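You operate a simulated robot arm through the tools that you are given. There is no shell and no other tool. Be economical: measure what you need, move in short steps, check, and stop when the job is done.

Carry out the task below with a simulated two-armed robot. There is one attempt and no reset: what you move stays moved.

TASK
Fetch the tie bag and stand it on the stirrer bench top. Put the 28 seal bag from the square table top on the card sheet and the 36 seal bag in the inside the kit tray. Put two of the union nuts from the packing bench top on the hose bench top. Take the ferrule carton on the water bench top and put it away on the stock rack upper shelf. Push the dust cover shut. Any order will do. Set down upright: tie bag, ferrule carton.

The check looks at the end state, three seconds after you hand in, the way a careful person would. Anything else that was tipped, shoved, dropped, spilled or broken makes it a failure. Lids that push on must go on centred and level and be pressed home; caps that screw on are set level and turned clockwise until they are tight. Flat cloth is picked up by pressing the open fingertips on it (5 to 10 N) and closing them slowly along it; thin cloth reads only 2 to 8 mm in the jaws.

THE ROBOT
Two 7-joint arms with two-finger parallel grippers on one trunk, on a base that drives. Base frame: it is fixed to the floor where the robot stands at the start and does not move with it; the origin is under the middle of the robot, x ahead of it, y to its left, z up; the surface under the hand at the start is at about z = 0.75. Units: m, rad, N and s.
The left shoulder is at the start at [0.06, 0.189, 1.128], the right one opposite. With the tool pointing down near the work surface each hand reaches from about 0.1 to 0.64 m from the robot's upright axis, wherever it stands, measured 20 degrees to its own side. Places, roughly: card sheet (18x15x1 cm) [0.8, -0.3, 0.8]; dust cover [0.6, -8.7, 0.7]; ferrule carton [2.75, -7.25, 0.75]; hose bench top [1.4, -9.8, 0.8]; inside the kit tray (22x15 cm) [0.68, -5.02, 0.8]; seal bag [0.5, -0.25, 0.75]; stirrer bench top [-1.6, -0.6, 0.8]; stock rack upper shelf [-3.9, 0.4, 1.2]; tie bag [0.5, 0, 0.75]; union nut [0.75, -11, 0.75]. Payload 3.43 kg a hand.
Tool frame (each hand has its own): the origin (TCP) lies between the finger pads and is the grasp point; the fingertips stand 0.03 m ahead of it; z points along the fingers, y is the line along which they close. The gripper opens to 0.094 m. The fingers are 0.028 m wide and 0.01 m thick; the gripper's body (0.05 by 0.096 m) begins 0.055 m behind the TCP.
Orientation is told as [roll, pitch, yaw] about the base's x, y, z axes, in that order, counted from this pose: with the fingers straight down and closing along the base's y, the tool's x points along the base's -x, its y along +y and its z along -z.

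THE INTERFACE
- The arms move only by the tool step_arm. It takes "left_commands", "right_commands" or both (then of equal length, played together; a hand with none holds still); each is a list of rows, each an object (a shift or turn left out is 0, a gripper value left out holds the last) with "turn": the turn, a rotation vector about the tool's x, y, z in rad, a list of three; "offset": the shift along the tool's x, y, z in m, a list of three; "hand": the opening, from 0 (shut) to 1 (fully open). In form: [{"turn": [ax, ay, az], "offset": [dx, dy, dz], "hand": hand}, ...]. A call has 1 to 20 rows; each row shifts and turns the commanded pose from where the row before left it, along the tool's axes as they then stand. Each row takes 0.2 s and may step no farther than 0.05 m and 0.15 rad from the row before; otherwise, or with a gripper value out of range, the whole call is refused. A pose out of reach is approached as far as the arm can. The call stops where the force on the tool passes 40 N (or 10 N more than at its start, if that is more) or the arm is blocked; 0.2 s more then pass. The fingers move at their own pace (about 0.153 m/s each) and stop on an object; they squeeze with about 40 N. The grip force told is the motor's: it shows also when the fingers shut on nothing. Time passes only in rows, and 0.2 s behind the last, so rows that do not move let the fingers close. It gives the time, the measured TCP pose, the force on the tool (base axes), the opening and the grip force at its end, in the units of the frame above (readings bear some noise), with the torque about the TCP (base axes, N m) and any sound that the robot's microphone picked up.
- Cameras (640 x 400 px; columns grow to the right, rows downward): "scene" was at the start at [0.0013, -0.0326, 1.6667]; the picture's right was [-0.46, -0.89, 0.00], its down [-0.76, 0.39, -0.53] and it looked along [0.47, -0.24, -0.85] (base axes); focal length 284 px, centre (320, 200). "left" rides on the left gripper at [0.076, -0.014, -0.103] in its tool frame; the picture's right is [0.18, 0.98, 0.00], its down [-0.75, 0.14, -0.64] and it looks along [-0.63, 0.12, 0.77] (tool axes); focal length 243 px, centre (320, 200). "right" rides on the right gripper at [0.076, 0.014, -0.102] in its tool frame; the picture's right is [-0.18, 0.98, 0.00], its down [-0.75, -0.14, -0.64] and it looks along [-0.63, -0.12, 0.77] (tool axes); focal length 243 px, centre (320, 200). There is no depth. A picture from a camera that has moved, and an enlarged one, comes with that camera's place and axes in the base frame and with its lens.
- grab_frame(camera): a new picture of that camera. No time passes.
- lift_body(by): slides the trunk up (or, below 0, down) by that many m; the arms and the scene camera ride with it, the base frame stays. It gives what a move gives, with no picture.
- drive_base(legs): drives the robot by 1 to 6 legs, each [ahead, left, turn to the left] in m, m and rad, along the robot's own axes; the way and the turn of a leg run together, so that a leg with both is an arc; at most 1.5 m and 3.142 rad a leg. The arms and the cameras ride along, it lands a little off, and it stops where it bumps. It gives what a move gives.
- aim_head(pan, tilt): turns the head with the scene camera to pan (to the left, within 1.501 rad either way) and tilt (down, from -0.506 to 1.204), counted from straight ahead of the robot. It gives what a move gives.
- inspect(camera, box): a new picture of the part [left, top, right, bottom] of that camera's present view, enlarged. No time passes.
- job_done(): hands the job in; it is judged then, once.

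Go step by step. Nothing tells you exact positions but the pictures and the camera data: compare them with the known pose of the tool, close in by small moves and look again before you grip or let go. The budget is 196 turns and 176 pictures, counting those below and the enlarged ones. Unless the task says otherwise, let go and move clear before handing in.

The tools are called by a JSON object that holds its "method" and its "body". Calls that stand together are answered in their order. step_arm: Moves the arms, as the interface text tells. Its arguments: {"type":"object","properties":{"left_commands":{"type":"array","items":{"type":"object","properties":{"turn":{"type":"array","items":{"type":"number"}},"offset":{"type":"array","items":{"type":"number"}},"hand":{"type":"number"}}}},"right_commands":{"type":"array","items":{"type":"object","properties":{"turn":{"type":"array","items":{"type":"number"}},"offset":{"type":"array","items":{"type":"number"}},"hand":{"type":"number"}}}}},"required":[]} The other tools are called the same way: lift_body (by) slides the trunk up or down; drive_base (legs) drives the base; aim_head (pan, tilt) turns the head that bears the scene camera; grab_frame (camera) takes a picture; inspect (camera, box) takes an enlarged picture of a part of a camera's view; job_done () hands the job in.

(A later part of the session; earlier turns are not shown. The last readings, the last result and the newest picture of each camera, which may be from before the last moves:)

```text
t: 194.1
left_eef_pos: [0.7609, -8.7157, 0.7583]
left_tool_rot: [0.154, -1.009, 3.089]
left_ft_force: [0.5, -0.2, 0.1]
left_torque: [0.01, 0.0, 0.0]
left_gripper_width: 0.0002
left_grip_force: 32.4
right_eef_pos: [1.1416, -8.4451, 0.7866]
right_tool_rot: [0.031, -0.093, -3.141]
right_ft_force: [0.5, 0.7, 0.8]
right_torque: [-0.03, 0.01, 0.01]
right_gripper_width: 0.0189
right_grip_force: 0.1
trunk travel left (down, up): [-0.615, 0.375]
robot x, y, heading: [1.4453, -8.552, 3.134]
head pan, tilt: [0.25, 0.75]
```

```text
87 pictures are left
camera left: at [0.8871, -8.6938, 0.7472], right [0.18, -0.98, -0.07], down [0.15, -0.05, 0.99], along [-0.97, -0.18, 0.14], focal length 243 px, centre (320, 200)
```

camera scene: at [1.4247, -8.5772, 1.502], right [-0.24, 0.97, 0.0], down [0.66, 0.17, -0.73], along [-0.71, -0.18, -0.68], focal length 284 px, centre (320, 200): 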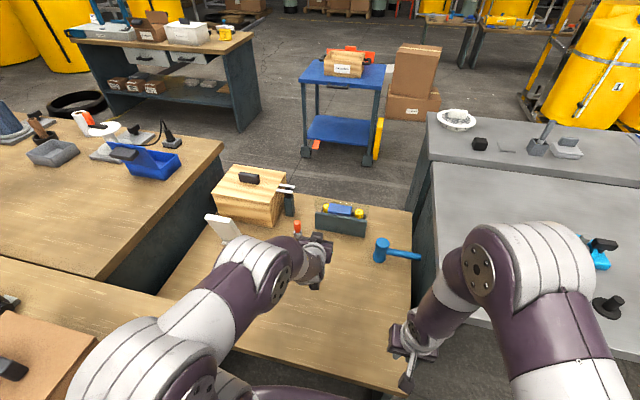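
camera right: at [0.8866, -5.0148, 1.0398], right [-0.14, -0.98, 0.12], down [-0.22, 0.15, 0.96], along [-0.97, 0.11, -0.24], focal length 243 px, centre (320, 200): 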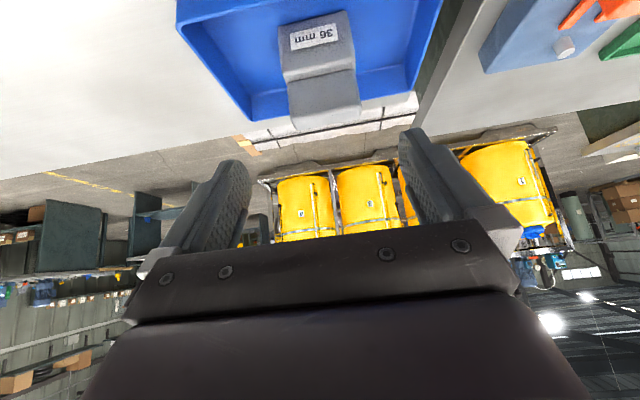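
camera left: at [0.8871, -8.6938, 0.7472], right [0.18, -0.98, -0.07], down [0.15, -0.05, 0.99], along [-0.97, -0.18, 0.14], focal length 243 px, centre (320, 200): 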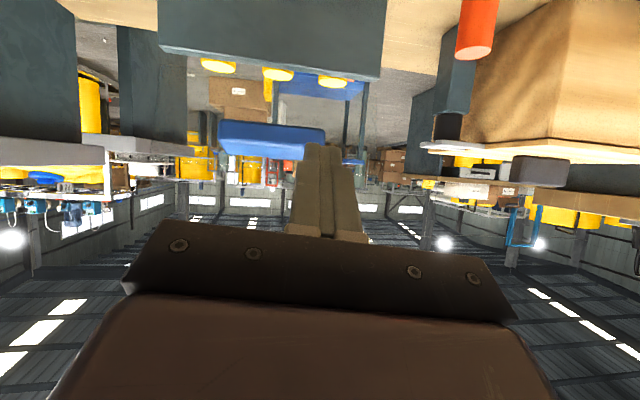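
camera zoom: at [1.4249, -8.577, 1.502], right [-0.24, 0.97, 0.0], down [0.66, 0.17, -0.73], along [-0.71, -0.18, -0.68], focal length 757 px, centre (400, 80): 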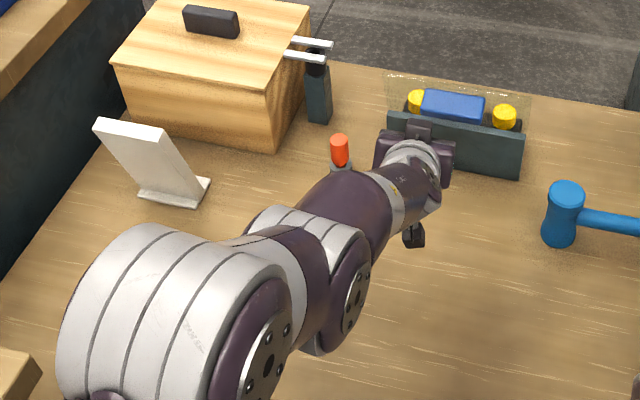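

The fingertips are level with the handle but slightly to its right side in y. I shift +y by 2.5 cm and push forward gently.

{"method": "step_arm", "body": {"left_commands": [{"offset": [0, -0.025, 0]}, {"offset": [-0.0135, 0, 0.021]}, {"offset": [-0.0135, 0, 0.021]}, {"offset": [-0.0108, 0, 0.0168]}, {}]}}

{"method": "grab_frame", "body": {"camera": "left"}}

{"method": "inspect", "body": {"camera": "scene", "box": [280, 170, 400, 260]}}

```text
t: 195.3
left_eef_pos: [0.6914, -8.6966, 0.7627]
left_tool_rot: [0.158, -1.017, 3.086]
left_ft_force: [13.6, 3.8, 19.1]
left_torque: [0.2, 0.08, -0.15]
left_gripper_width: 0.0
left_grip_force: 32.9
right_eef_pos: [1.1424, -8.4452, 0.7889]
right_tool_rot: [0.031, -0.096, -3.14]
right_ft_force: [-0.7, 0.0, 0.0]
right_torque: [0.02, -0.02, 0.0]
right_gripper_width: 0.0186
right_grip_force: 0.0
trunk travel left (down, up): [-0.615, 0.375]
robot x, y, heading: [1.4434, -8.5556, 3.135]
head pan, tilt: [0.25, 0.75]
```

```text
86 pictures are left
camera left: at [0.8178, -8.6732, 0.7505], right [0.17, -0.98, -0.07], down [0.16, -0.05, 0.99], along [-0.97, -0.18, 0.15], focal length 243 px, centre (320, 200)
```

left: 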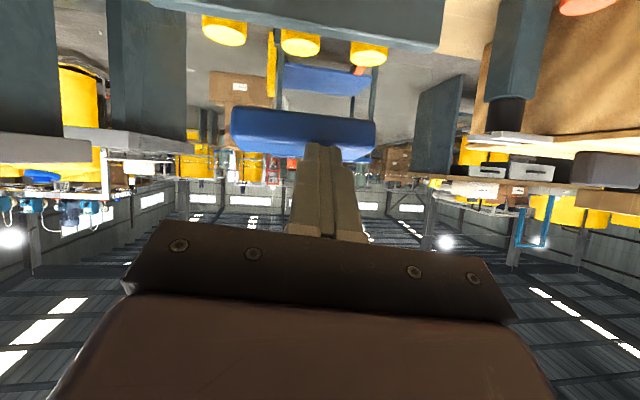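

```text
4.44 times, centred on (340, 215) of scene
camera zoom: at [1.4302, -8.5759, 1.5024], right [-0.24, 0.97, 0.0], down [0.66, 0.17, -0.73], along [-0.71, -0.18, -0.68], focal length 1261 px, centre (231, 133)
```

zoom: 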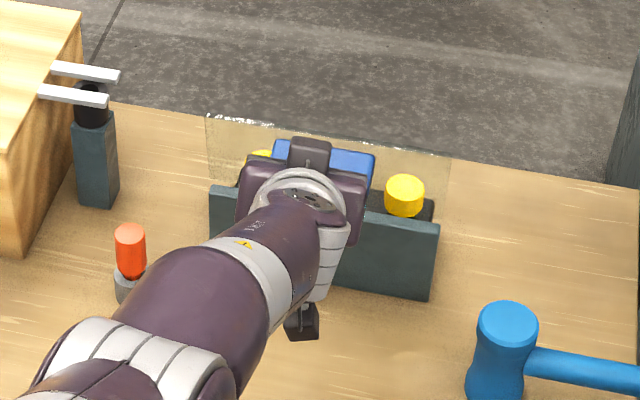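

The fingertips meet the handle's upper edge (force mostly upward). I back off, go 3.5 cm lower so I push squarely on the handle, and try again.

{"method": "step_arm", "body": {"left_commands": [{"offset": [0.0158, 0, -0.0255]}, {"offset": [0.0315, 0, 0.0195]}, {"offset": [-0.0105, 0, 0.017]}, {"offset": [-0.0053, 0, 0.0085]}, {"offset": [-0.0053, 0, 0.0085]}, {}]}}

{"method": "grab_frame", "body": {"camera": "left"}}

{"method": "inspect", "body": {"camera": "scene", "box": [280, 170, 400, 260]}}

```text
t: 196.7
left_eef_pos: [0.6784, -8.7001, 0.7209]
left_tool_rot: [0.156, -1.006, 3.088]
left_ft_force: [-0.3, 0.0, 0.5]
left_torque: [0.01, 0.02, 0.01]
left_gripper_width: 0.0
left_grip_force: 33.0
right_eef_pos: [1.1412, -8.4436, 0.7861]
right_tool_rot: [0.03, -0.093, -3.14]
right_ft_force: [-0.6, 0.4, -0.7]
right_torque: [-0.04, 0.01, -0.01]
right_gripper_width: 0.0185
right_grip_force: 0.0
trunk travel left (down, up): [-0.615, 0.375]
robot x, y, heading: [1.4472, -8.5518, 3.138]
head pan, tilt: [0.25, 0.75]
```

```text
84 pictures are left
camera left: at [0.8052, -8.6774, 0.7093], right [0.18, -0.98, -0.07], down [0.15, -0.05, 0.99], along [-0.97, -0.19, 0.14], focal length 243 px, centre (320, 200)
```

left: 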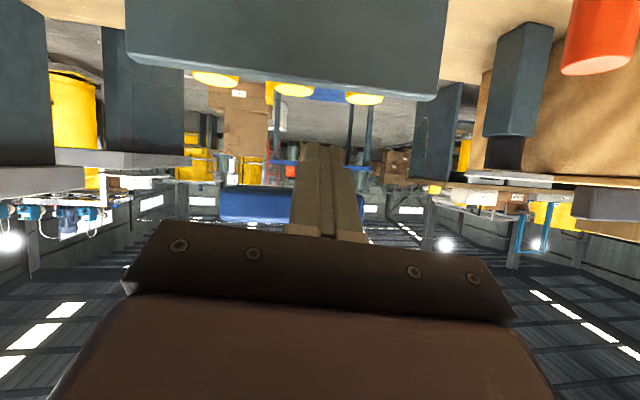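

```text
4.44 times, centred on (340, 215) of scene
camera zoom: at [1.4244, -8.5771, 1.502], right [-0.24, 0.97, 0.0], down [0.66, 0.17, -0.73], along [-0.71, -0.18, -0.68], focal length 1261 px, centre (231, 133)
```

zoom: 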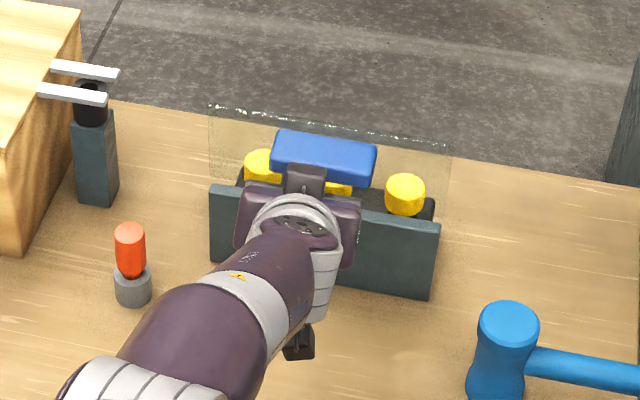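

The flap moved a little: the handle is now higher (z≈0.74). I take a look from slightly above/behind to understand the hinge.

{"method": "step_arm", "body": {"left_commands": [{"offset": [0.02, 0, -0.035]}, {"offset": [-0.01, 0, -0.045]}, {"offset": [-0.035, 0, -0.03]}, {"offset": [-0.035, 0, -0.02], "turn": [0, 0.14, 0]}, {"turn": [0, 0.14, 0]}, {"turn": [0, 0.14, 0]}, {"turn": [0, 0.14, 0]}, {}]}}

{"method": "grab_frame", "body": {"camera": "left"}}

{"method": "inspect", "body": {"camera": "scene", "box": [290, 180, 390, 250]}}

```text
t: 198.5
left_eef_pos: [0.7579, -8.6838, 0.8393]
left_tool_rot: [0.093, -0.449, -3.103]
left_ft_force: [-0.7, -0.1, -0.3]
left_torque: [-0.02, 0.01, -0.03]
left_gripper_width: 0.0001
left_grip_force: 33.0
right_eef_pos: [1.1403, -8.4446, 0.7852]
right_tool_rot: [0.031, -0.091, -3.14]
right_ft_force: [-0.4, -0.2, -0.4]
right_torque: [0.03, 0.0, 0.04]
right_gripper_width: 0.0187
right_grip_force: 0.1
trunk travel left (down, up): [-0.615, 0.375]
robot x, y, heading: [1.4475, -8.5518, 3.138]
head pan, tilt: [0.25, 0.75]
```

```text
82 pictures are left
camera left: at [0.8693, -8.657, 0.8972], right [0.24, -0.97, 0.0], down [-0.39, -0.1, 0.92], along [-0.89, -0.22, -0.4], focal length 243 px, centre (320, 200)
```

left: 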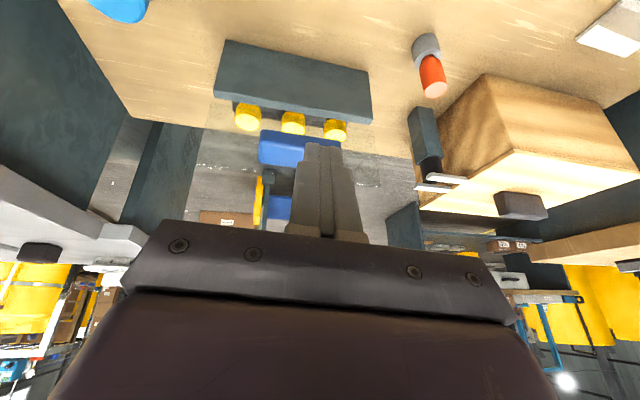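

```text
5.71 times, centred on (340, 215) of scene
camera zoom: at [1.4246, -8.577, 1.502], right [-0.24, 0.97, 0.0], down [0.66, 0.17, -0.73], along [-0.71, -0.18, -0.68], focal length 1621 px, centre (206, 114)
```

zoom: 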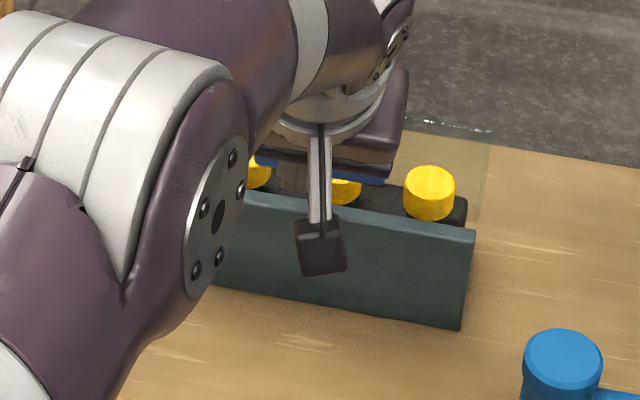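

{"method": "inspect", "body": {"camera": "left", "box": [170, 30, 430, 230]}}

```text
2.00 times, centred on (300, 130) of left
camera zoom: at [0.8693, -8.657, 0.8972], right [0.24, -0.97, 0.0], down [-0.39, -0.1, 0.92], along [-0.89, -0.22, -0.4], focal length 485 px, centre (360, 340)
```

zoom: 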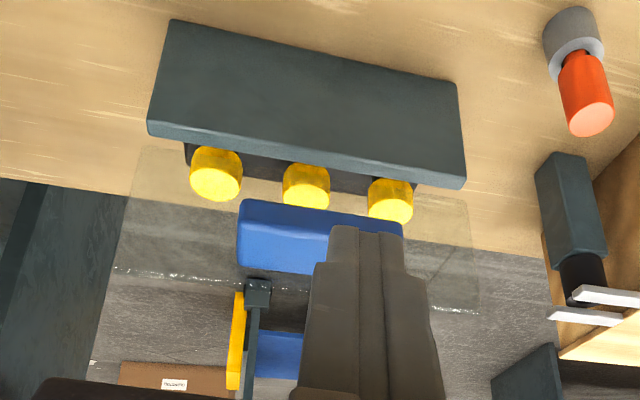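

Now it's clear: the flap is hinged along the slab top at ≈(x 0.577, z 0.63) and is now upright; it needs to go further away (−x) and down. I pull the right hand in, move the base 4 cm closer and lower the trunk for reach.

{"method": "step_arm", "body": {"right_commands": [{"offset": [0.035, 0, -0.01]}, {"offset": [0.035, 0, -0.01]}, {}]}}

{"method": "drive_base", "body": {"legs": [[0.042, -0.01, 0]]}}

{"method": "lift_body", "body": {"by": -0.08}}

{"method": "grab_frame", "body": {"camera": "scene"}}

```text
t: 198.9
left_eef_pos: [0.7585, -8.6847, 0.84]
left_tool_rot: [0.092, -0.452, -3.101]
left_ft_force: [-0.1, 0.0, -0.1]
left_torque: [-0.01, -0.03, 0.0]
left_gripper_width: 0.0002
left_grip_force: 32.7
right_eef_pos: [1.1708, -8.4473, 0.7979]
right_tool_rot: [0.042, -0.124, -3.13]
right_ft_force: [-5.1, 2.7, -0.4]
right_torque: [-0.28, -0.46, 0.3]
right_gripper_width: 0.0191
right_grip_force: 0.0
trunk travel left (down, up): [-0.615, 0.375]
robot x, y, heading: [1.4458, -8.5593, 3.134]
head pan, tilt: [0.25, 0.75]
stopped in row 2 (right hand): the force on the tool passed its limit at 122 N (the readings are from after the stop); the commanded pose is now the measured one
```

```text
t: 199.8
left_eef_pos: [0.7148, -8.674, 0.839]
left_tool_rot: [0.092, -0.448, -3.101]
left_ft_force: [-1.5, 0.1, -0.8]
left_torque: [0.02, 0.02, 0.05]
left_gripper_width: 0.0
left_grip_force: 32.9
right_eef_pos: [1.1277, -8.4374, 0.7973]
right_tool_rot: [0.043, -0.124, -3.132]
right_ft_force: [-9.3, 2.9, 0.0]
right_torque: [-0.33, -0.98, 0.34]
right_gripper_width: 0.0188
right_grip_force: 0.0
trunk travel left (down, up): [-0.615, 0.375]
robot x, y, heading: [1.4037, -8.5444, 3.139]
head pan, tilt: [0.25, 0.75]
```

```text
t: 201.0
left_eef_pos: [0.7148, -8.6752, 0.7605]
left_tool_rot: [0.093, -0.45, -3.1]
left_ft_force: [-0.1, 0.9, -0.2]
left_torque: [0.01, -0.02, -0.02]
left_gripper_width: 0.0001
left_grip_force: 32.9
right_eef_pos: [1.1289, -8.4373, 0.7183]
right_tool_rot: [0.044, -0.123, -3.131]
right_ft_force: [-2.1, -0.7, 0.1]
right_torque: [0.04, -0.29, -0.05]
right_gripper_width: 0.019
right_grip_force: 0.1
trunk travel left (down, up): [-0.535, 0.455]
robot x, y, heading: [1.4001, -8.5432, 3.136]
head pan, tilt: [0.25, 0.75]
```

```text
79 pictures are left
camera scene: at [1.3828, -8.567, 1.4221], right [-0.24, 0.97, 0.0], down [0.66, 0.17, -0.73], along [-0.71, -0.18, -0.68], focal length 284 px, centre (320, 200)
```

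scene: 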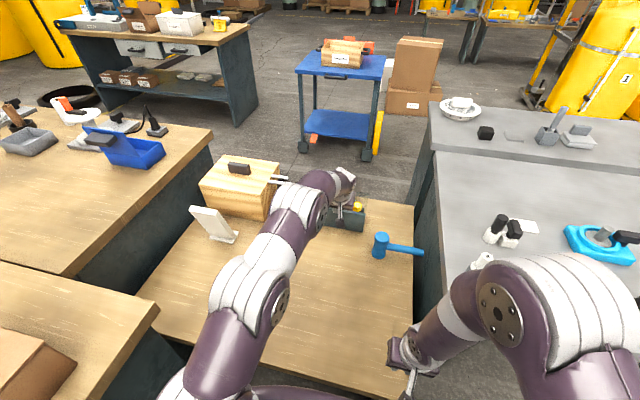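

{"method": "step_arm", "body": {"left_commands": [{"turn": [0, -0.13, 0]}, {"turn": [0, -0.13, 0]}, {"turn": [0, -0.13, 0]}, {"turn": [0, -0.13, 0]}, {"turn": [0, -0.13, 0]}, {}]}}

{"method": "grab_frame", "body": {"camera": "left"}}

```text
t: 202.4
left_eef_pos: [0.7155, -8.6744, 0.7604]
left_tool_rot: [0.184, -1.096, 3.057]
left_ft_force: [-0.6, 0.2, 0.2]
left_torque: [-0.01, -0.01, 0.0]
left_gripper_width: 0.0001
left_grip_force: 32.8
right_eef_pos: [1.1282, -8.4378, 0.7183]
right_tool_rot: [0.044, -0.123, -3.131]
right_ft_force: [-3.7, 0.5, 0.6]
right_torque: [0.01, -0.51, -0.01]
right_gripper_width: 0.0188
right_grip_force: 0.1
trunk travel left (down, up): [-0.535, 0.455]
robot x, y, heading: [1.4049, -8.5499, 3.141]
head pan, tilt: [0.25, 0.75]
```

```text
78 pictures are left
camera left: at [0.8404, -8.6532, 0.7365], right [0.16, -0.98, -0.08], down [0.24, -0.04, 0.97], along [-0.96, -0.18, 0.23], focal length 243 px, centre (320, 200)
```

left: 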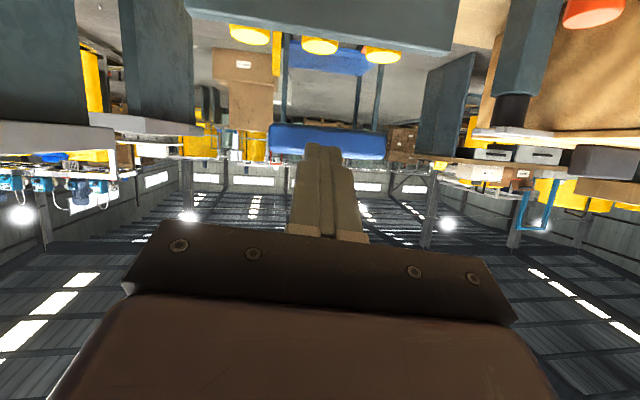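

Fingers are centred on the handle. Push forward.

{"method": "step_arm", "body": {"left_commands": [{"offset": [-0.009, 0, 0.034]}, {"offset": [-0.009, 0, 0.034]}, {"offset": [-0.0069, 0, 0.0133]}, {"offset": [-0.0069, 0, 0.0133]}, {}]}}

{"method": "grab_frame", "body": {"camera": "left"}}

{"method": "inspect", "body": {"camera": "scene", "box": [280, 160, 400, 250]}}

```text
t: 203.6
left_eef_pos: [0.6189, -8.6832, 0.7378]
left_tool_rot: [0.18, -1.085, 3.056]
left_ft_force: [7.5, 7.0, -22.8]
left_torque: [-0.1, -0.75, -0.28]
left_gripper_width: 0.0
left_grip_force: 33.0
right_eef_pos: [1.1272, -8.4364, 0.7169]
right_tool_rot: [0.044, -0.121, -3.131]
right_ft_force: [-4.7, -0.2, -1.3]
right_torque: [0.08, -0.2, -0.06]
right_gripper_width: 0.0187
right_grip_force: 0.1
trunk travel left (down, up): [-0.535, 0.455]
robot x, y, heading: [1.402, -8.5493, 3.138]
head pan, tilt: [0.25, 0.75]
```

```text
77 pictures are left
camera left: at [0.7437, -8.6609, 0.7168], right [0.16, -0.98, -0.08], down [0.23, -0.04, 0.97], along [-0.96, -0.17, 0.22], focal length 243 px, centre (320, 200)
```

left: 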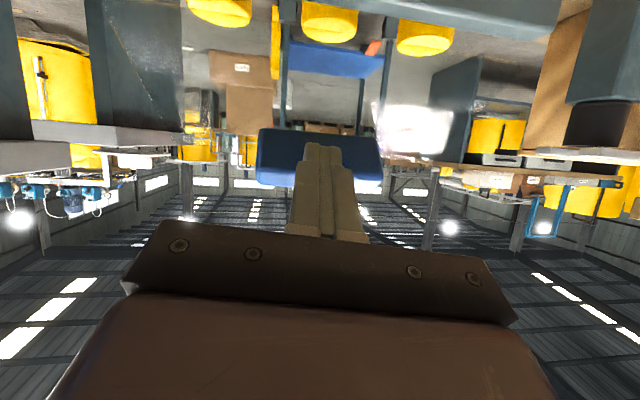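

```text
4.44 times, centred on (340, 205) of scene
camera zoom: at [1.3796, -8.5664, 1.4216], right [-0.24, 0.97, 0.0], down [0.66, 0.17, -0.73], along [-0.71, -0.18, -0.68], focal length 1261 px, centre (231, 178)
```

zoom: 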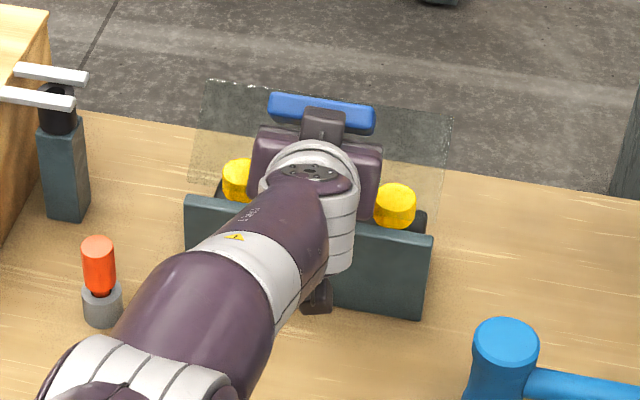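

The flap is now past vertical, but the fingertips are wedged under the handle (being pressed down). I back off a little, raise 3 cm and push again higher.

{"method": "step_arm", "body": {"left_commands": [{"offset": [0.009, 0, -0.018]}, {"offset": [-0.0267, 0, -0.0137]}, {"offset": [-0.0069, 0, 0.0133]}, {"offset": [-0.0069, 0, 0.0133]}, {"offset": [-0.0069, 0, 0.0133]}, {}]}}

{"method": "grab_frame", "body": {"camera": "left"}}

{"method": "inspect", "body": {"camera": "scene", "box": [280, 160, 400, 250]}}

```text
t: 205.0
left_eef_pos: [0.592, -8.6823, 0.7758]
left_tool_rot: [0.183, -1.094, 3.058]
left_ft_force: [0.2, 0.2, -0.7]
left_torque: [0.02, 0.04, 0.01]
left_gripper_width: 0.0001
left_grip_force: 32.6
right_eef_pos: [1.1294, -8.4391, 0.7179]
right_tool_rot: [0.042, -0.124, -3.131]
right_ft_force: [-5.6, -0.5, -4.1]
right_torque: [-0.01, -0.19, -0.05]
right_gripper_width: 0.0187
right_grip_force: 0.1
trunk travel left (down, up): [-0.535, 0.455]
robot x, y, heading: [1.4045, -8.5425, 3.137]
head pan, tilt: [0.25, 0.75]
```

```text
75 pictures are left
camera left: at [0.7166, -8.6608, 0.7531], right [0.16, -0.98, -0.08], down [0.24, -0.04, 0.97], along [-0.96, -0.18, 0.23], focal length 243 px, centre (320, 200)
```

left: 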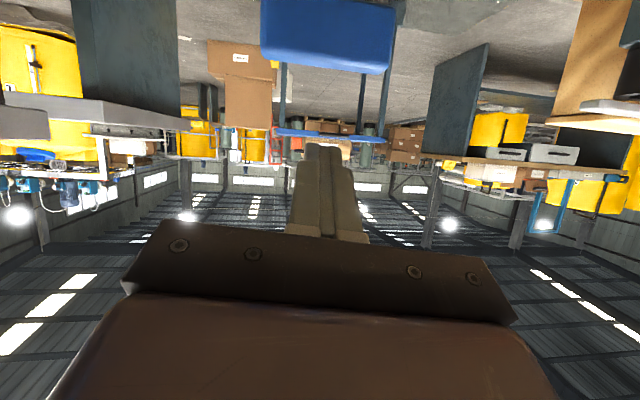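

```text
4.44 times, centred on (340, 205) of scene
camera zoom: at [1.3827, -8.5669, 1.422], right [-0.24, 0.97, 0.0], down [0.66, 0.17, -0.73], along [-0.71, -0.18, -0.68], focal length 1261 px, centre (231, 178)
```

zoom: 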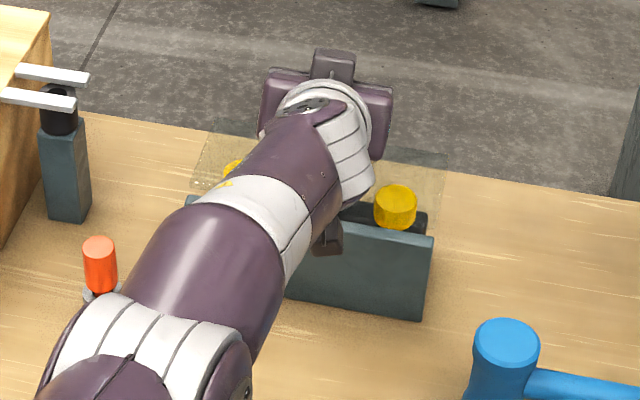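

The flap has fallen over the knobs. I raise the hand and look whether it is fully shut.

{"method": "step_arm", "body": {"left_commands": [{"offset": [-0.036, 0, -0.0183]}, {"offset": [-0.036, 0, -0.0183]}, {"offset": [0, 0, -0.04]}, {"offset": [0, 0, -0.04]}, {"turn": [0, 0.14, 0]}, {"turn": [0, 0.14, 0]}, {"turn": [0, 0.14, 0]}, {"turn": [0, 0.14, 0]}, {}]}}

{"method": "grab_frame", "body": {"camera": "left"}}

{"method": "inspect", "body": {"camera": "scene", "box": [280, 160, 400, 250]}}

```text
t: 207.0
left_eef_pos: [0.6639, -8.6688, 0.8927]
left_tool_rot: [0.1, -0.561, -3.114]
left_ft_force: [-0.7, 1.2, 0.1]
left_torque: [0.04, -0.02, 0.01]
left_gripper_width: 0.0
left_grip_force: 32.8
right_eef_pos: [1.1293, -8.4374, 0.7172]
right_tool_rot: [0.043, -0.123, -3.131]
right_ft_force: [-5.4, 0.4, -4.1]
right_torque: [-0.01, -0.15, 0.0]
right_gripper_width: 0.0188
right_grip_force: 0.2
trunk travel left (down, up): [-0.535, 0.455]
robot x, y, heading: [1.3963, -8.5475, 3.135]
head pan, tilt: [0.25, 0.75]
```

```text
73 pictures are left
camera left: at [0.7822, -8.6408, 0.9364], right [0.23, -0.97, -0.02], down [-0.29, -0.09, 0.95], along [-0.93, -0.22, -0.3], focal length 243 px, centre (320, 200)
```

left: 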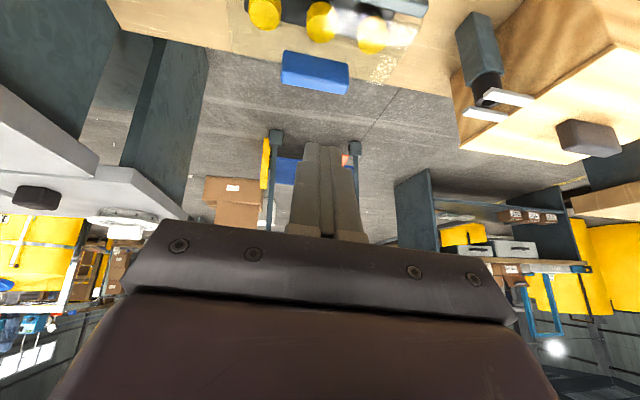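

```text
4.44 times, centred on (340, 205) of scene
camera zoom: at [1.3827, -8.567, 1.422], right [-0.24, 0.97, 0.0], down [0.66, 0.17, -0.73], along [-0.71, -0.18, -0.68], focal length 1261 px, centre (231, 178)
```

zoom: 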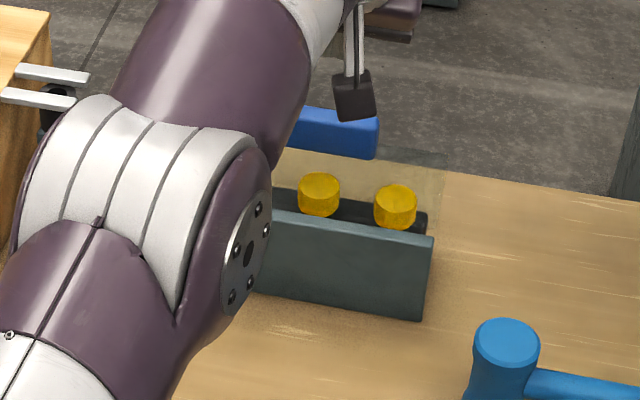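

The cover lies flat over the knobs now (far edge at hinge height) — shut. I raise the trunk, retract the left arm, back out into the corridor and turn toward −y.

{"method": "lift_body", "body": {"by": 0.32}}

{"method": "step_arm", "body": {"right_commands": [{"offset": [-0.03, 0, 0]}, {"offset": [-0.03, 0, 0]}, {}, {}, {}, {}, {}, {}, {}], "left_commands": [{"offset": [0.035, 0, -0.02]}, {"offset": [0.035, 0, -0.02], "turn": [0, 0.11, 0]}, {"offset": [0.04, 0, -0.018], "turn": [0, 0.11, 0]}, {"offset": [0.04, 0, -0.012], "turn": [0, 0.11, 0]}, {"offset": [0.04, 0, -0.01], "turn": [0, 0.11, 0]}, {"offset": [0.04, 0, 0], "turn": [0, 0.11, 0]}, {"offset": [0.03, 0, 0]}, {"hand": 0.5}, {}]}}

{"method": "drive_base", "body": {"legs": [[-0.57, 0, 0]]}}

{"method": "grab_frame", "body": {"camera": "scene"}}

```text
t: 210.2
left_eef_pos: [0.6641, -8.6681, 1.2132]
left_tool_rot: [0.099, -0.562, -3.112]
left_ft_force: [-0.3, -0.7, 0.2]
left_torque: [0.01, 0.0, 0.01]
left_gripper_width: 0.0
left_grip_force: 32.6
right_eef_pos: [1.129, -8.4383, 1.0384]
right_tool_rot: [0.043, -0.122, -3.131]
right_ft_force: [-5.2, 0.6, -2.2]
right_torque: [-0.04, -0.31, 0.03]
right_gripper_width: 0.019
right_grip_force: 0.0
trunk travel left (down, up): [-0.855, 0.135]
robot x, y, heading: [1.402, -8.5438, 3.136]
head pan, tilt: [0.25, 0.75]
```

```text
t: 212.2
left_eef_pos: [0.9408, -8.6454, 1.1993]
left_tool_rot: [0.083, -0.014, -3.064]
left_ft_force: [0.1, 0.3, 0.5]
left_torque: [0.01, 0.02, 0.0]
left_gripper_width: 0.047
left_grip_force: 0.0
right_eef_pos: [1.068, -8.4376, 1.044]
right_tool_rot: [0.043, -0.123, -3.13]
right_ft_force: [-0.6, 0.6, -0.3]
right_torque: [-0.01, -0.01, 0.0]
right_gripper_width: 0.0186
right_grip_force: 0.1
trunk travel left (down, up): [-0.855, 0.135]
robot x, y, heading: [1.4035, -8.5468, 3.143]
head pan, tilt: [0.25, 0.75]
```

```text
t: 215.5
left_eef_pos: [1.5152, -8.647, 1.1996]
left_tool_rot: [0.083, -0.012, -3.066]
left_ft_force: [-0.1, -1.2, -0.1]
left_torque: [-0.01, 0.02, 0.05]
left_gripper_width: 0.0472
left_grip_force: 0.0
right_eef_pos: [1.6439, -8.4407, 1.043]
right_tool_rot: [0.044, -0.122, -3.135]
right_ft_force: [0.3, 0.3, -0.4]
right_torque: [0.01, -0.01, -0.01]
right_gripper_width: 0.0188
right_grip_force: 0.0
trunk travel left (down, up): [-0.855, 0.135]
robot x, y, heading: [1.9781, -8.5472, 3.135]
head pan, tilt: [0.25, 0.75]
```

```text
71 pictures are left
camera scene: at [1.958, -8.5698, 1.742], right [-0.24, 0.97, 0.0], down [0.66, 0.16, -0.73], along [-0.71, -0.18, -0.68], focal length 284 px, centre (320, 200)
```

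scene: 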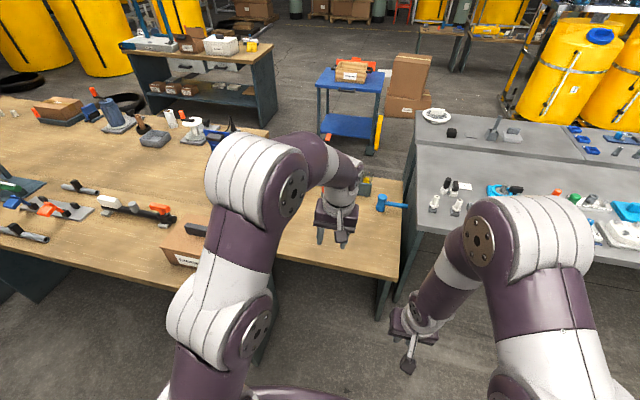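

{"method": "drive_base", "body": {"legs": [[0, 0, 1.577]]}}

{"method": "aim_head", "body": {"pan": -0.35, "tilt": 0.5}}

{"method": "grab_frame", "body": {"camera": "scene"}}

```text
t: 219.7
left_eef_pos: [2.0774, -9.0099, 1.2006]
left_tool_rot: [0.083, -0.014, -1.498]
left_ft_force: [0.5, 0.0, 0.4]
left_torque: [0.01, 0.02, 0.0]
left_gripper_width: 0.0469
left_grip_force: 0.1
right_eef_pos: [1.8696, -8.8811, 1.044]
right_tool_rot: [0.044, -0.124, -1.566]
right_ft_force: [0.2, 0.6, 0.2]
right_torque: [-0.01, 0.0, -0.01]
right_gripper_width: 0.0187
right_grip_force: 0.1
trunk travel left (down, up): [-0.855, 0.135]
robot x, y, heading: [1.9795, -8.5474, -1.583]
head pan, tilt: [0.25, 0.75]
```

```text
t: 220.7
left_eef_pos: [2.0767, -9.0107, 1.2002]
left_tool_rot: [0.083, -0.017, -1.497]
left_ft_force: [0.1, 0.1, -0.1]
left_torque: [0.02, -0.01, 0.04]
left_gripper_width: 0.0471
left_grip_force: 0.0
right_eef_pos: [1.8698, -8.8817, 1.0436]
right_tool_rot: [0.044, -0.123, -1.566]
right_ft_force: [-0.2, 0.5, -0.4]
right_torque: [-0.01, 0.01, 0.01]
right_gripper_width: 0.0188
right_grip_force: 0.0
trunk travel left (down, up): [-0.855, 0.135]
robot x, y, heading: [1.9773, -8.5515, -1.586]
head pan, tilt: [-0.351, 0.499]
```

```text
70 pictures are left
camera scene: at [1.948, -8.5748, 1.7639], right [-0.94, 0.35, 0.0], down [0.17, 0.45, -0.88], along [-0.31, -0.82, -0.48], focal length 284 px, centre (320, 200)
```

scene: 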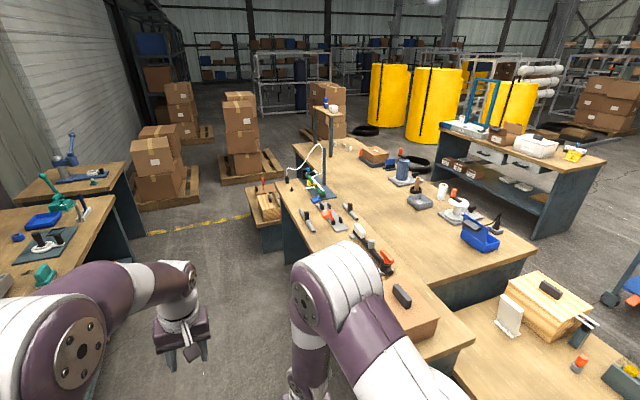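

{"method": "inspect", "body": {"camera": "scene", "box": [230, 110, 530, 310]}}

{"method": "inspect", "body": {"camera": "scene", "box": [590, 330, 640, 400]}}

```text
2.00 times, centred on (380, 210) of scene
camera zoom: at [1.948, -8.5748, 1.7639], right [-0.94, 0.35, 0.0], down [0.17, 0.45, -0.88], along [-0.31, -0.82, -0.48], focal length 568 px, centre (200, 180)
```

zoom: 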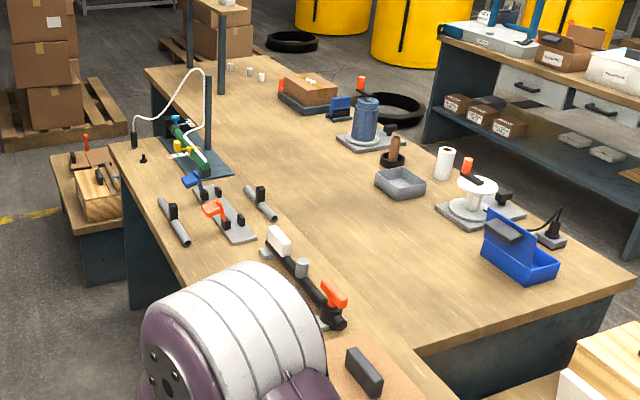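

```text
5.71 times, centred on (615, 365) of scene
camera zoom: at [1.948, -8.5748, 1.7639], right [-0.94, 0.35, 0.0], down [0.17, 0.45, -0.88], along [-0.31, -0.82, -0.48], focal length 1621 px, centre (-1366, -743)
```

zoom: 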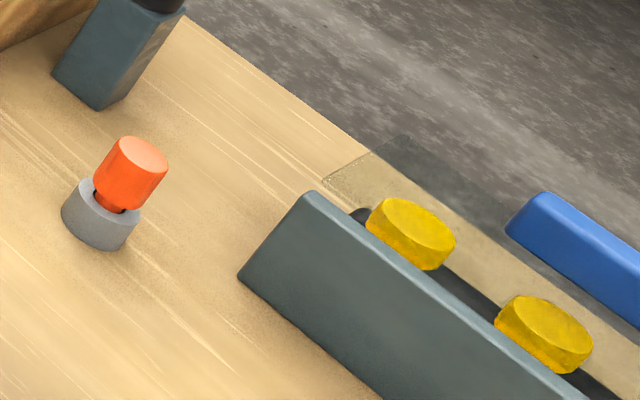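

The cover looks flat. The three union nuts seem to be the small pale things at the far end of the packing bench (~[0.6,-11.35]); I drive down the corridor to the far end of that bench.

{"method": "drive_base", "body": {"legs": [[0.1, 0.14, 0.01], [1.5, 0, 0], [0.9, 0, 0]]}}

{"method": "aim_head", "body": {"pan": -0.7, "tilt": 0.55}}

{"method": "grab_frame", "body": {"camera": "scene"}}

```text
t: 233.3
left_eef_pos: [2.2231, -11.4739, 1.2004]
left_tool_rot: [0.083, -0.015, -1.491]
left_ft_force: [0.1, -0.1, -0.6]
left_torque: [-0.02, 0.03, -0.01]
left_gripper_width: 0.047
left_grip_force: 0.1
right_eef_pos: [2.015, -11.346, 1.0441]
right_tool_rot: [0.043, -0.123, -1.558]
right_ft_force: [0.1, 0.3, -0.8]
right_torque: [0.0, 0.04, -0.02]
right_gripper_width: 0.0189
right_grip_force: 0.0
trunk travel left (down, up): [-0.855, 0.135]
robot x, y, heading: [2.1204, -11.0135, -1.569]
head pan, tilt: [-0.351, 0.499]
```

```text
t: 234.2
left_eef_pos: [2.2215, -11.4738, 1.1997]
left_tool_rot: [0.084, -0.015, -1.49]
left_ft_force: [-0.7, 0.5, 0.8]
left_torque: [-0.03, -0.02, -0.01]
left_gripper_width: 0.0469
left_grip_force: 0.2
right_eef_pos: [2.0146, -11.3458, 1.0445]
right_tool_rot: [0.045, -0.121, -1.558]
right_ft_force: [0.6, -0.1, 0.3]
right_torque: [0.0, 0.01, -0.01]
right_gripper_width: 0.0184
right_grip_force: 0.0
trunk travel left (down, up): [-0.855, 0.135]
robot x, y, heading: [2.1232, -11.0086, -1.572]
head pan, tilt: [-0.7, 0.55]
```

```text
67 pictures are left
camera scene: at [2.0634, -11.0222, 1.7594], right [-0.76, 0.64, 0.0], down [0.34, 0.4, -0.85], along [-0.55, -0.65, -0.52], focal length 284 px, centre (320, 200)
```

scene: 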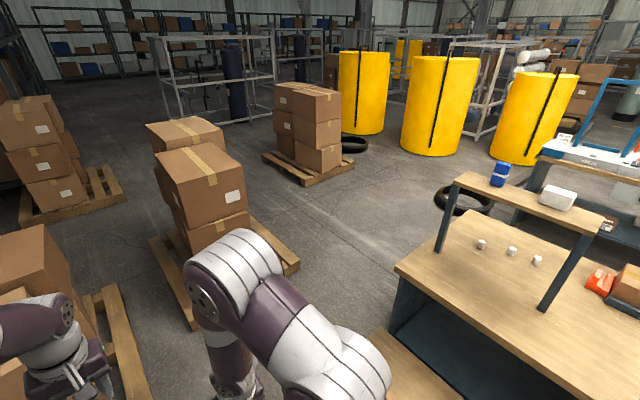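

The nuts are at about [0.655,-11.36], [0.58,-11.24], [0.565,-11.13], behind a small gantry; the back (−x) side of the packing bench gives the best access. I raise the trunk and drive around the bench end.

{"method": "lift_body", "body": {"by": 0.12}}

{"method": "drive_base", "body": {"legs": [[0, 0, -1.57], [0, 0.92, 0]]}}

{"method": "aim_head", "body": {"pan": 0, "tilt": 0.6}}

{"method": "grab_frame", "body": {"camera": "scene"}}

```text
t: 235.7
left_eef_pos: [2.2217, -11.4736, 1.3184]
left_tool_rot: [0.084, -0.016, -1.491]
left_ft_force: [-0.1, -1.0, -0.7]
left_torque: [0.0, 0.0, 0.0]
left_gripper_width: 0.0472
left_grip_force: 0.1
right_eef_pos: [2.0153, -11.3461, 1.1638]
right_tool_rot: [0.044, -0.123, -1.557]
right_ft_force: [0.0, -0.1, -0.3]
right_torque: [0.03, -0.02, 0.02]
right_gripper_width: 0.0188
right_grip_force: 0.1
trunk travel left (down, up): [-0.975, 0.015]
robot x, y, heading: [2.1216, -11.0103, -1.57]
head pan, tilt: [-0.7, 0.55]
```

```text
t: 244.3
left_eef_pos: [1.6693, -12.0393, 1.3199]
left_tool_rot: [0.084, -0.016, -3.051]
left_ft_force: [0.7, 1.5, 0.4]
left_torque: [0.04, -0.02, 0.0]
left_gripper_width: 0.047
left_grip_force: 0.0
right_eef_pos: [1.7955, -11.8294, 1.1643]
right_tool_rot: [0.043, -0.123, -3.118]
right_ft_force: [0.5, 0.4, 0.3]
right_torque: [0.01, 0.02, 0.0]
right_gripper_width: 0.0188
right_grip_force: 0.1
trunk travel left (down, up): [-0.975, 0.015]
robot x, y, heading: [2.1313, -11.9305, -3.128]
head pan, tilt: [-0.7, 0.55]
```

```text
t: 245.4
left_eef_pos: [1.6706, -12.0393, 1.3198]
left_tool_rot: [0.083, -0.015, -3.05]
left_ft_force: [0.5, 1.1, 0.3]
left_torque: [-0.03, -0.01, 0.01]
left_gripper_width: 0.047
left_grip_force: 0.1
right_eef_pos: [1.7959, -11.8307, 1.164]
right_tool_rot: [0.045, -0.122, -3.122]
right_ft_force: [0.4, 0.5, 0.0]
right_torque: [0.0, -0.02, -0.01]
right_gripper_width: 0.0188
right_grip_force: 0.0
trunk travel left (down, up): [-0.975, 0.015]
robot x, y, heading: [2.1365, -11.932, -3.134]
head pan, tilt: [0.0, 0.6]
```

```text
66 pictures are left
camera scene: at [2.1033, -11.9348, 1.8749], right [-0.01, 1.0, 0.0], down [0.56, 0.0, -0.83], along [-0.83, -0.01, -0.56], focal length 284 px, centre (320, 200)
```

scene: 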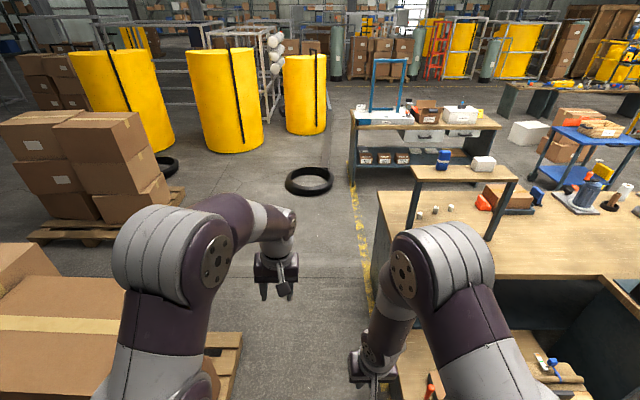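

{"method": "drive_base", "body": {"legs": [[1.2, 0.06, 0], [1.2, 0, 0], [0, 0, -3.14], [0, 0.75, 0]]}}

{"method": "aim_head", "body": {"pan": 0, "tilt": 0.75}}

{"method": "grab_frame", "body": {"camera": "scene"}}

```text
t: 268.2
left_eef_pos: [0.1885, -11.1651, 1.3207]
left_tool_rot: [0.085, -0.016, 0.091]
left_ft_force: [0.4, 0.4, 0.3]
left_torque: [0.03, 0.0, -0.01]
left_gripper_width: 0.0468
left_grip_force: 0.0
right_eef_pos: [0.0623, -11.3756, 1.1638]
right_tool_rot: [0.043, -0.122, 0.02]
right_ft_force: [-0.9, -0.6, -0.2]
right_torque: [-0.01, 0.01, 0.02]
right_gripper_width: 0.019
right_grip_force: 0.2
trunk travel left (down, up): [-0.975, 0.015]
robot x, y, heading: [-0.2737, -11.2688, 0.009]
head pan, tilt: [0.0, 0.6]
```

```text
t: 268.9
left_eef_pos: [0.188, -11.1664, 1.3196]
left_tool_rot: [0.083, -0.017, 0.09]
left_ft_force: [0.1, 0.0, -0.2]
left_torque: [-0.03, -0.05, -0.02]
left_gripper_width: 0.0471
left_grip_force: 0.1
right_eef_pos: [0.0621, -11.3735, 1.1642]
right_tool_rot: [0.044, -0.122, 0.02]
right_ft_force: [-0.3, -0.9, -0.6]
right_torque: [0.0, 0.02, 0.0]
right_gripper_width: 0.0187
right_grip_force: 0.0
trunk travel left (down, up): [-0.975, 0.015]
robot x, y, heading: [-0.2748, -11.2721, 0.002]
head pan, tilt: [0.0, 0.75]
```

```text
65 pictures are left
camera scene: at [-0.2498, -11.272, 1.8621], right [0.01, -1.0, 0.0], down [-0.68, -0.01, -0.73], along [0.73, 0.01, -0.68], focal length 284 px, centre (320, 200)
```

scene: 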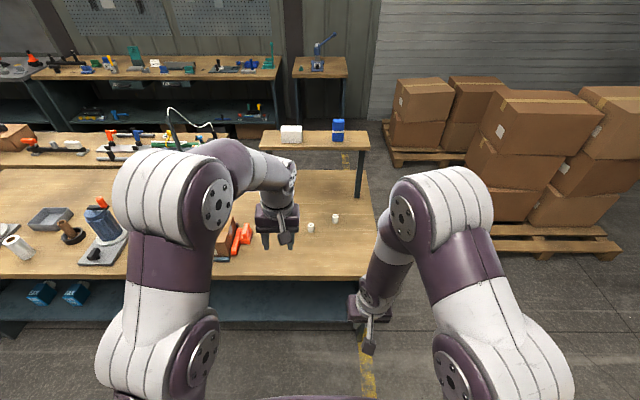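

Bench top is z≈0.80; two nuts visible at ≈[0.73,-11.335] and [0.67,-11.21], a third under the left hand near y −11.1. I level the hands, drive up to the bench and look down with the wrist cameras.

{"method": "step_arm", "body": {"left_commands": [{"turn": [0.083, 0.016, 0.09], "hand": 0.7}, {}], "right_commands": [{"turn": [0.044, 0.122, 0.02], "hand": 0.7}, {}]}}

{"method": "drive_base", "body": {"legs": [[0.39, 0.09, 0]]}}

{"method": "lift_body", "body": {"by": -0.12}}

{"method": "grab_frame", "body": {"camera": "left"}}

{"method": "grab_frame", "body": {"camera": "right"}}

{"method": "grab_frame", "body": {"camera": "scene"}}

```text
t: 269.5
left_eef_pos: [0.1893, -11.1655, 1.3213]
left_tool_rot: [0.001, 0.007, 0.0]
left_ft_force: [0.9, 0.5, -0.1]
left_torque: [-0.01, 0.0, 0.02]
left_gripper_width: 0.0659
left_grip_force: 0.0
right_eef_pos: [0.0666, -11.376, 1.1685]
right_tool_rot: [0.008, -0.067, 0.014]
right_ft_force: [-1.1, -0.6, 0.5]
right_torque: [0.0, 0.01, 0.0]
right_gripper_width: 0.0661
right_grip_force: 0.1
right hand out of reach, approached as far as the arm can: row 1
trunk travel left (down, up): [-0.975, 0.015]
robot x, y, heading: [-0.2707, -11.2717, 0.007]
head pan, tilt: [0.0, 0.75]
```

```text
t: 272.0
left_eef_pos: [0.5791, -11.0748, 1.3211]
left_tool_rot: [0.0, 0.004, 0.0]
left_ft_force: [0.2, 0.0, -0.6]
left_torque: [0.04, 0.0, -0.02]
left_gripper_width: 0.0659
left_grip_force: 0.1
right_eef_pos: [0.4584, -11.2863, 1.1694]
right_tool_rot: [0.01, -0.071, 0.012]
right_ft_force: [-0.4, 0.5, 0.0]
right_torque: [0.02, -0.04, -0.01]
right_gripper_width: 0.0657
right_grip_force: 0.1
trunk travel left (down, up): [-0.975, 0.015]
robot x, y, heading: [0.1166, -11.1763, 0.011]
head pan, tilt: [0.0, 0.75]
```

```text
t: 273.5
left_eef_pos: [0.5801, -11.0744, 1.2009]
left_tool_rot: [0.0, 0.005, -0.001]
left_ft_force: [1.0, -0.5, -0.4]
left_torque: [0.0, -0.01, -0.01]
left_gripper_width: 0.0659
left_grip_force: 0.0
right_eef_pos: [0.4588, -11.2857, 1.0482]
right_tool_rot: [0.01, -0.069, 0.012]
right_ft_force: [0.1, -0.1, 0.4]
right_torque: [0.0, 0.02, 0.02]
right_gripper_width: 0.0658
right_grip_force: 0.1
trunk travel left (down, up): [-0.855, 0.135]
robot x, y, heading: [0.1184, -11.1836, 0.007]
head pan, tilt: [0.0, 0.75]
```

```text
64 pictures are left
camera left: at [0.5049, -11.09, 1.3031], right [-0.18, 0.98, 0.0], down [0.76, 0.14, 0.64], along [0.63, 0.12, -0.77], focal length 243 px, centre (320, 200)
```

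left: 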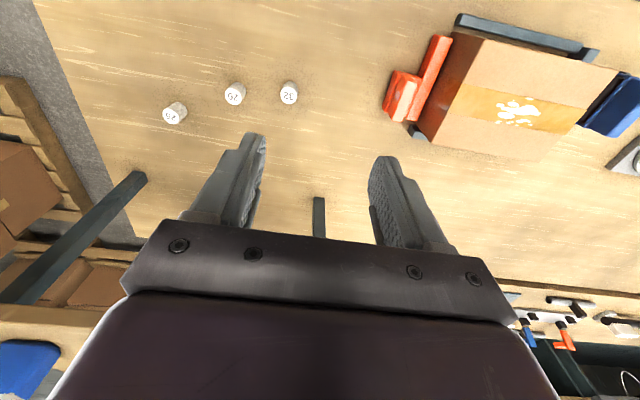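

```text
63 pictures are left
camera right: at [0.3763, -11.2719, 1.1462], right [0.17, 0.98, 0.02], down [0.71, -0.14, 0.69], along [0.68, -0.1, -0.72], focal length 243 px, centre (320, 200)
```

right: 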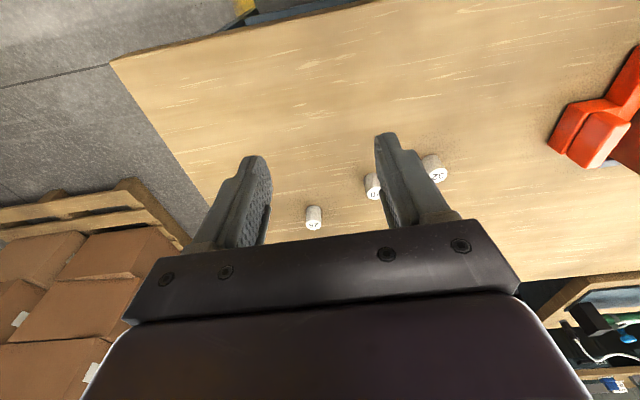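

```text
62 pictures are left
camera scene: at [0.1421, -11.1809, 1.7421], right [0.01, -1.0, 0.0], down [-0.68, 0.0, -0.73], along [0.73, 0.0, -0.68], focal length 284 px, centre (320, 200)
```

scene: 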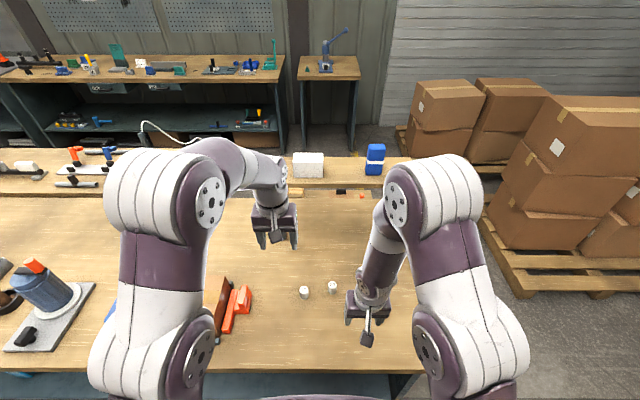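

{"method": "inspect", "body": {"camera": "left", "box": [150, 70, 310, 140]}}

{"method": "inspect", "body": {"camera": "right", "box": [290, 130, 460, 240]}}

```text
4.00 times, centred on (230, 105) of left
camera zoom: at [0.5049, -11.09, 1.3031], right [-0.18, 0.98, 0.0], down [0.76, 0.14, 0.64], along [0.63, 0.12, -0.77], focal length 970 px, centre (680, 580)
```

zoom: 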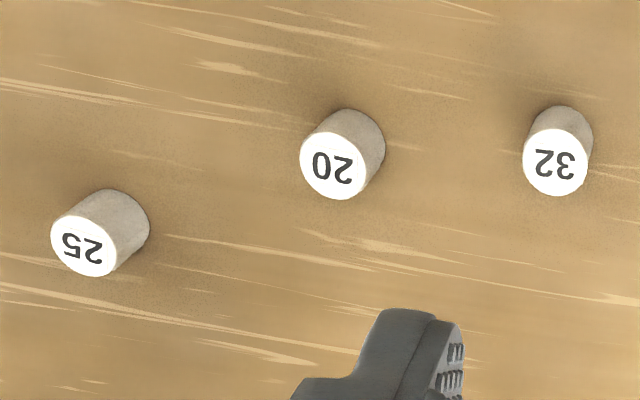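

```text
3.64 times, centred on (375, 185) of right
camera zoom: at [0.3763, -11.2719, 1.1462], right [0.17, 0.98, 0.02], down [0.71, -0.14, 0.69], along [0.68, -0.1, -0.72], focal length 882 px, centre (120, 254)
```

zoom: 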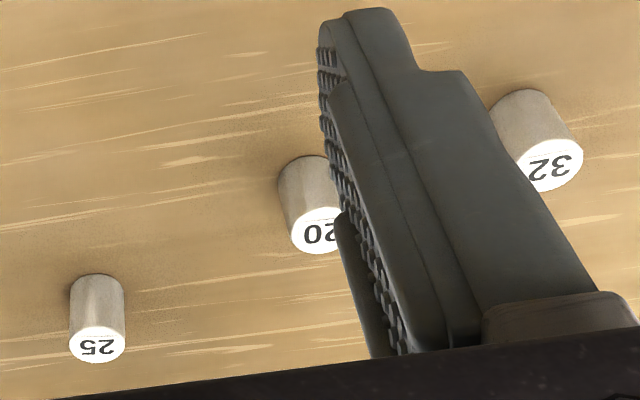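

Numbers on top are sizes; nut 20 is at [0.669,-11.22], nut 32 at [0.649,-11.119] (top z≈0.84). Right hand takes nut 20 first.

{"method": "step_arm", "body": {"right_commands": [{"turn": [0.01, 0.069, 0.012]}, {"offset": [-0.042, 0.0132, 0.02]}, {"offset": [-0.042, 0.0132, 0.02]}, {"offset": [-0.042, 0.0132, 0.02]}, {"offset": [-0.042, 0.0132, 0.02], "hand": 0.55}, {"offset": [-0.042, 0.0132, 0.02]}, {}]}}

{"method": "grab_frame", "body": {"camera": "right"}}

```text
t: 275.1
left_eef_pos: [0.58, -11.0758, 1.2008]
left_tool_rot: [0.0, 0.003, -0.002]
left_ft_force: [0.5, 0.5, 0.1]
left_torque: [0.03, -0.01, 0.0]
left_gripper_width: 0.0657
left_grip_force: 0.0
right_eef_pos: [0.6675, -11.2205, 0.9489]
right_tool_rot: [-0.001, 0.0, 0.001]
right_ft_force: [-0.1, 0.4, 0.1]
right_torque: [0.0, -0.03, 0.02]
right_gripper_width: 0.0517
right_grip_force: 0.2
trunk travel left (down, up): [-0.855, 0.135]
robot x, y, heading: [0.1175, -11.1816, 0.004]
head pan, tilt: [0.0, 0.75]
```

```text
59 pictures are left
camera right: at [0.5918, -11.206, 1.0519], right [0.18, 0.98, 0.0], down [0.75, -0.14, 0.64], along [0.63, -0.12, -0.77], focal length 243 px, centre (320, 200)
```

right: 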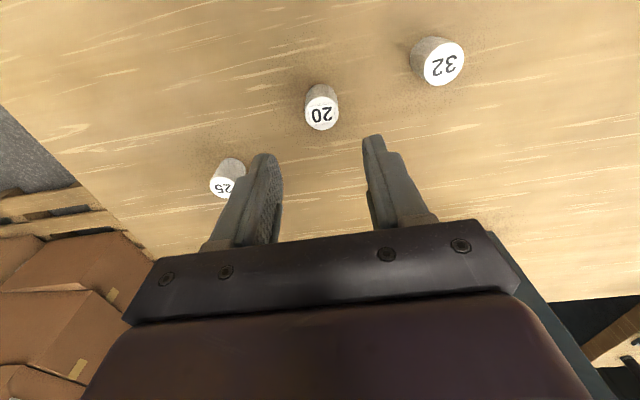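

{"method": "step_arm", "body": {"right_commands": [{"offset": [-0.001, 0.001, 0.04]}, {"offset": [-0.001, 0, 0.04]}, {"offset": [0, 0, 0.03]}, {"hand": 0}, {"hand": 0}, {"hand": 0}]}}

{"method": "grab_frame", "body": {"camera": "right"}}

```text
t: 276.5
left_eef_pos: [0.5802, -11.0758, 1.1998]
left_tool_rot: [0.0, 0.003, 0.0]
left_ft_force: [0.1, -1.0, -0.3]
left_torque: [0.01, -0.01, 0.01]
left_gripper_width: 0.0655
left_grip_force: 0.0
right_eef_pos: [0.6725, -11.2188, 0.8401]
right_tool_rot: [0.0, -0.003, 0.001]
right_ft_force: [-0.2, -0.2, 0.6]
right_torque: [-0.04, 0.01, -0.02]
right_gripper_width: 0.0281
right_grip_force: 39.5
trunk travel left (down, up): [-0.855, 0.135]
robot x, y, heading: [0.1205, -11.1824, 0.004]
head pan, tilt: [0.0, 0.75]
```

```text
58 pictures are left
camera right: at [0.5955, -11.2044, 0.9418], right [0.18, 0.98, 0.0], down [0.75, -0.14, 0.64], along [0.63, -0.12, -0.77], focal length 243 px, centre (320, 200)
```

right: 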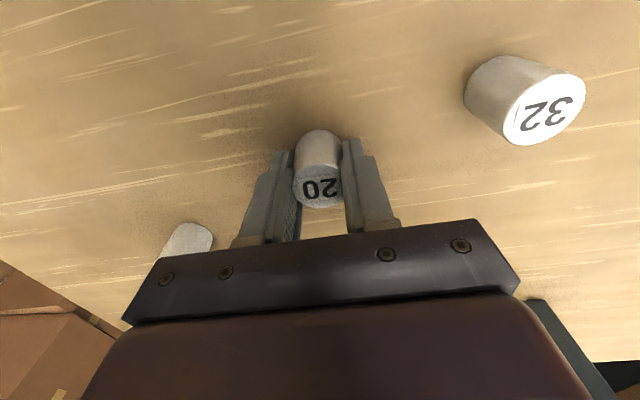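

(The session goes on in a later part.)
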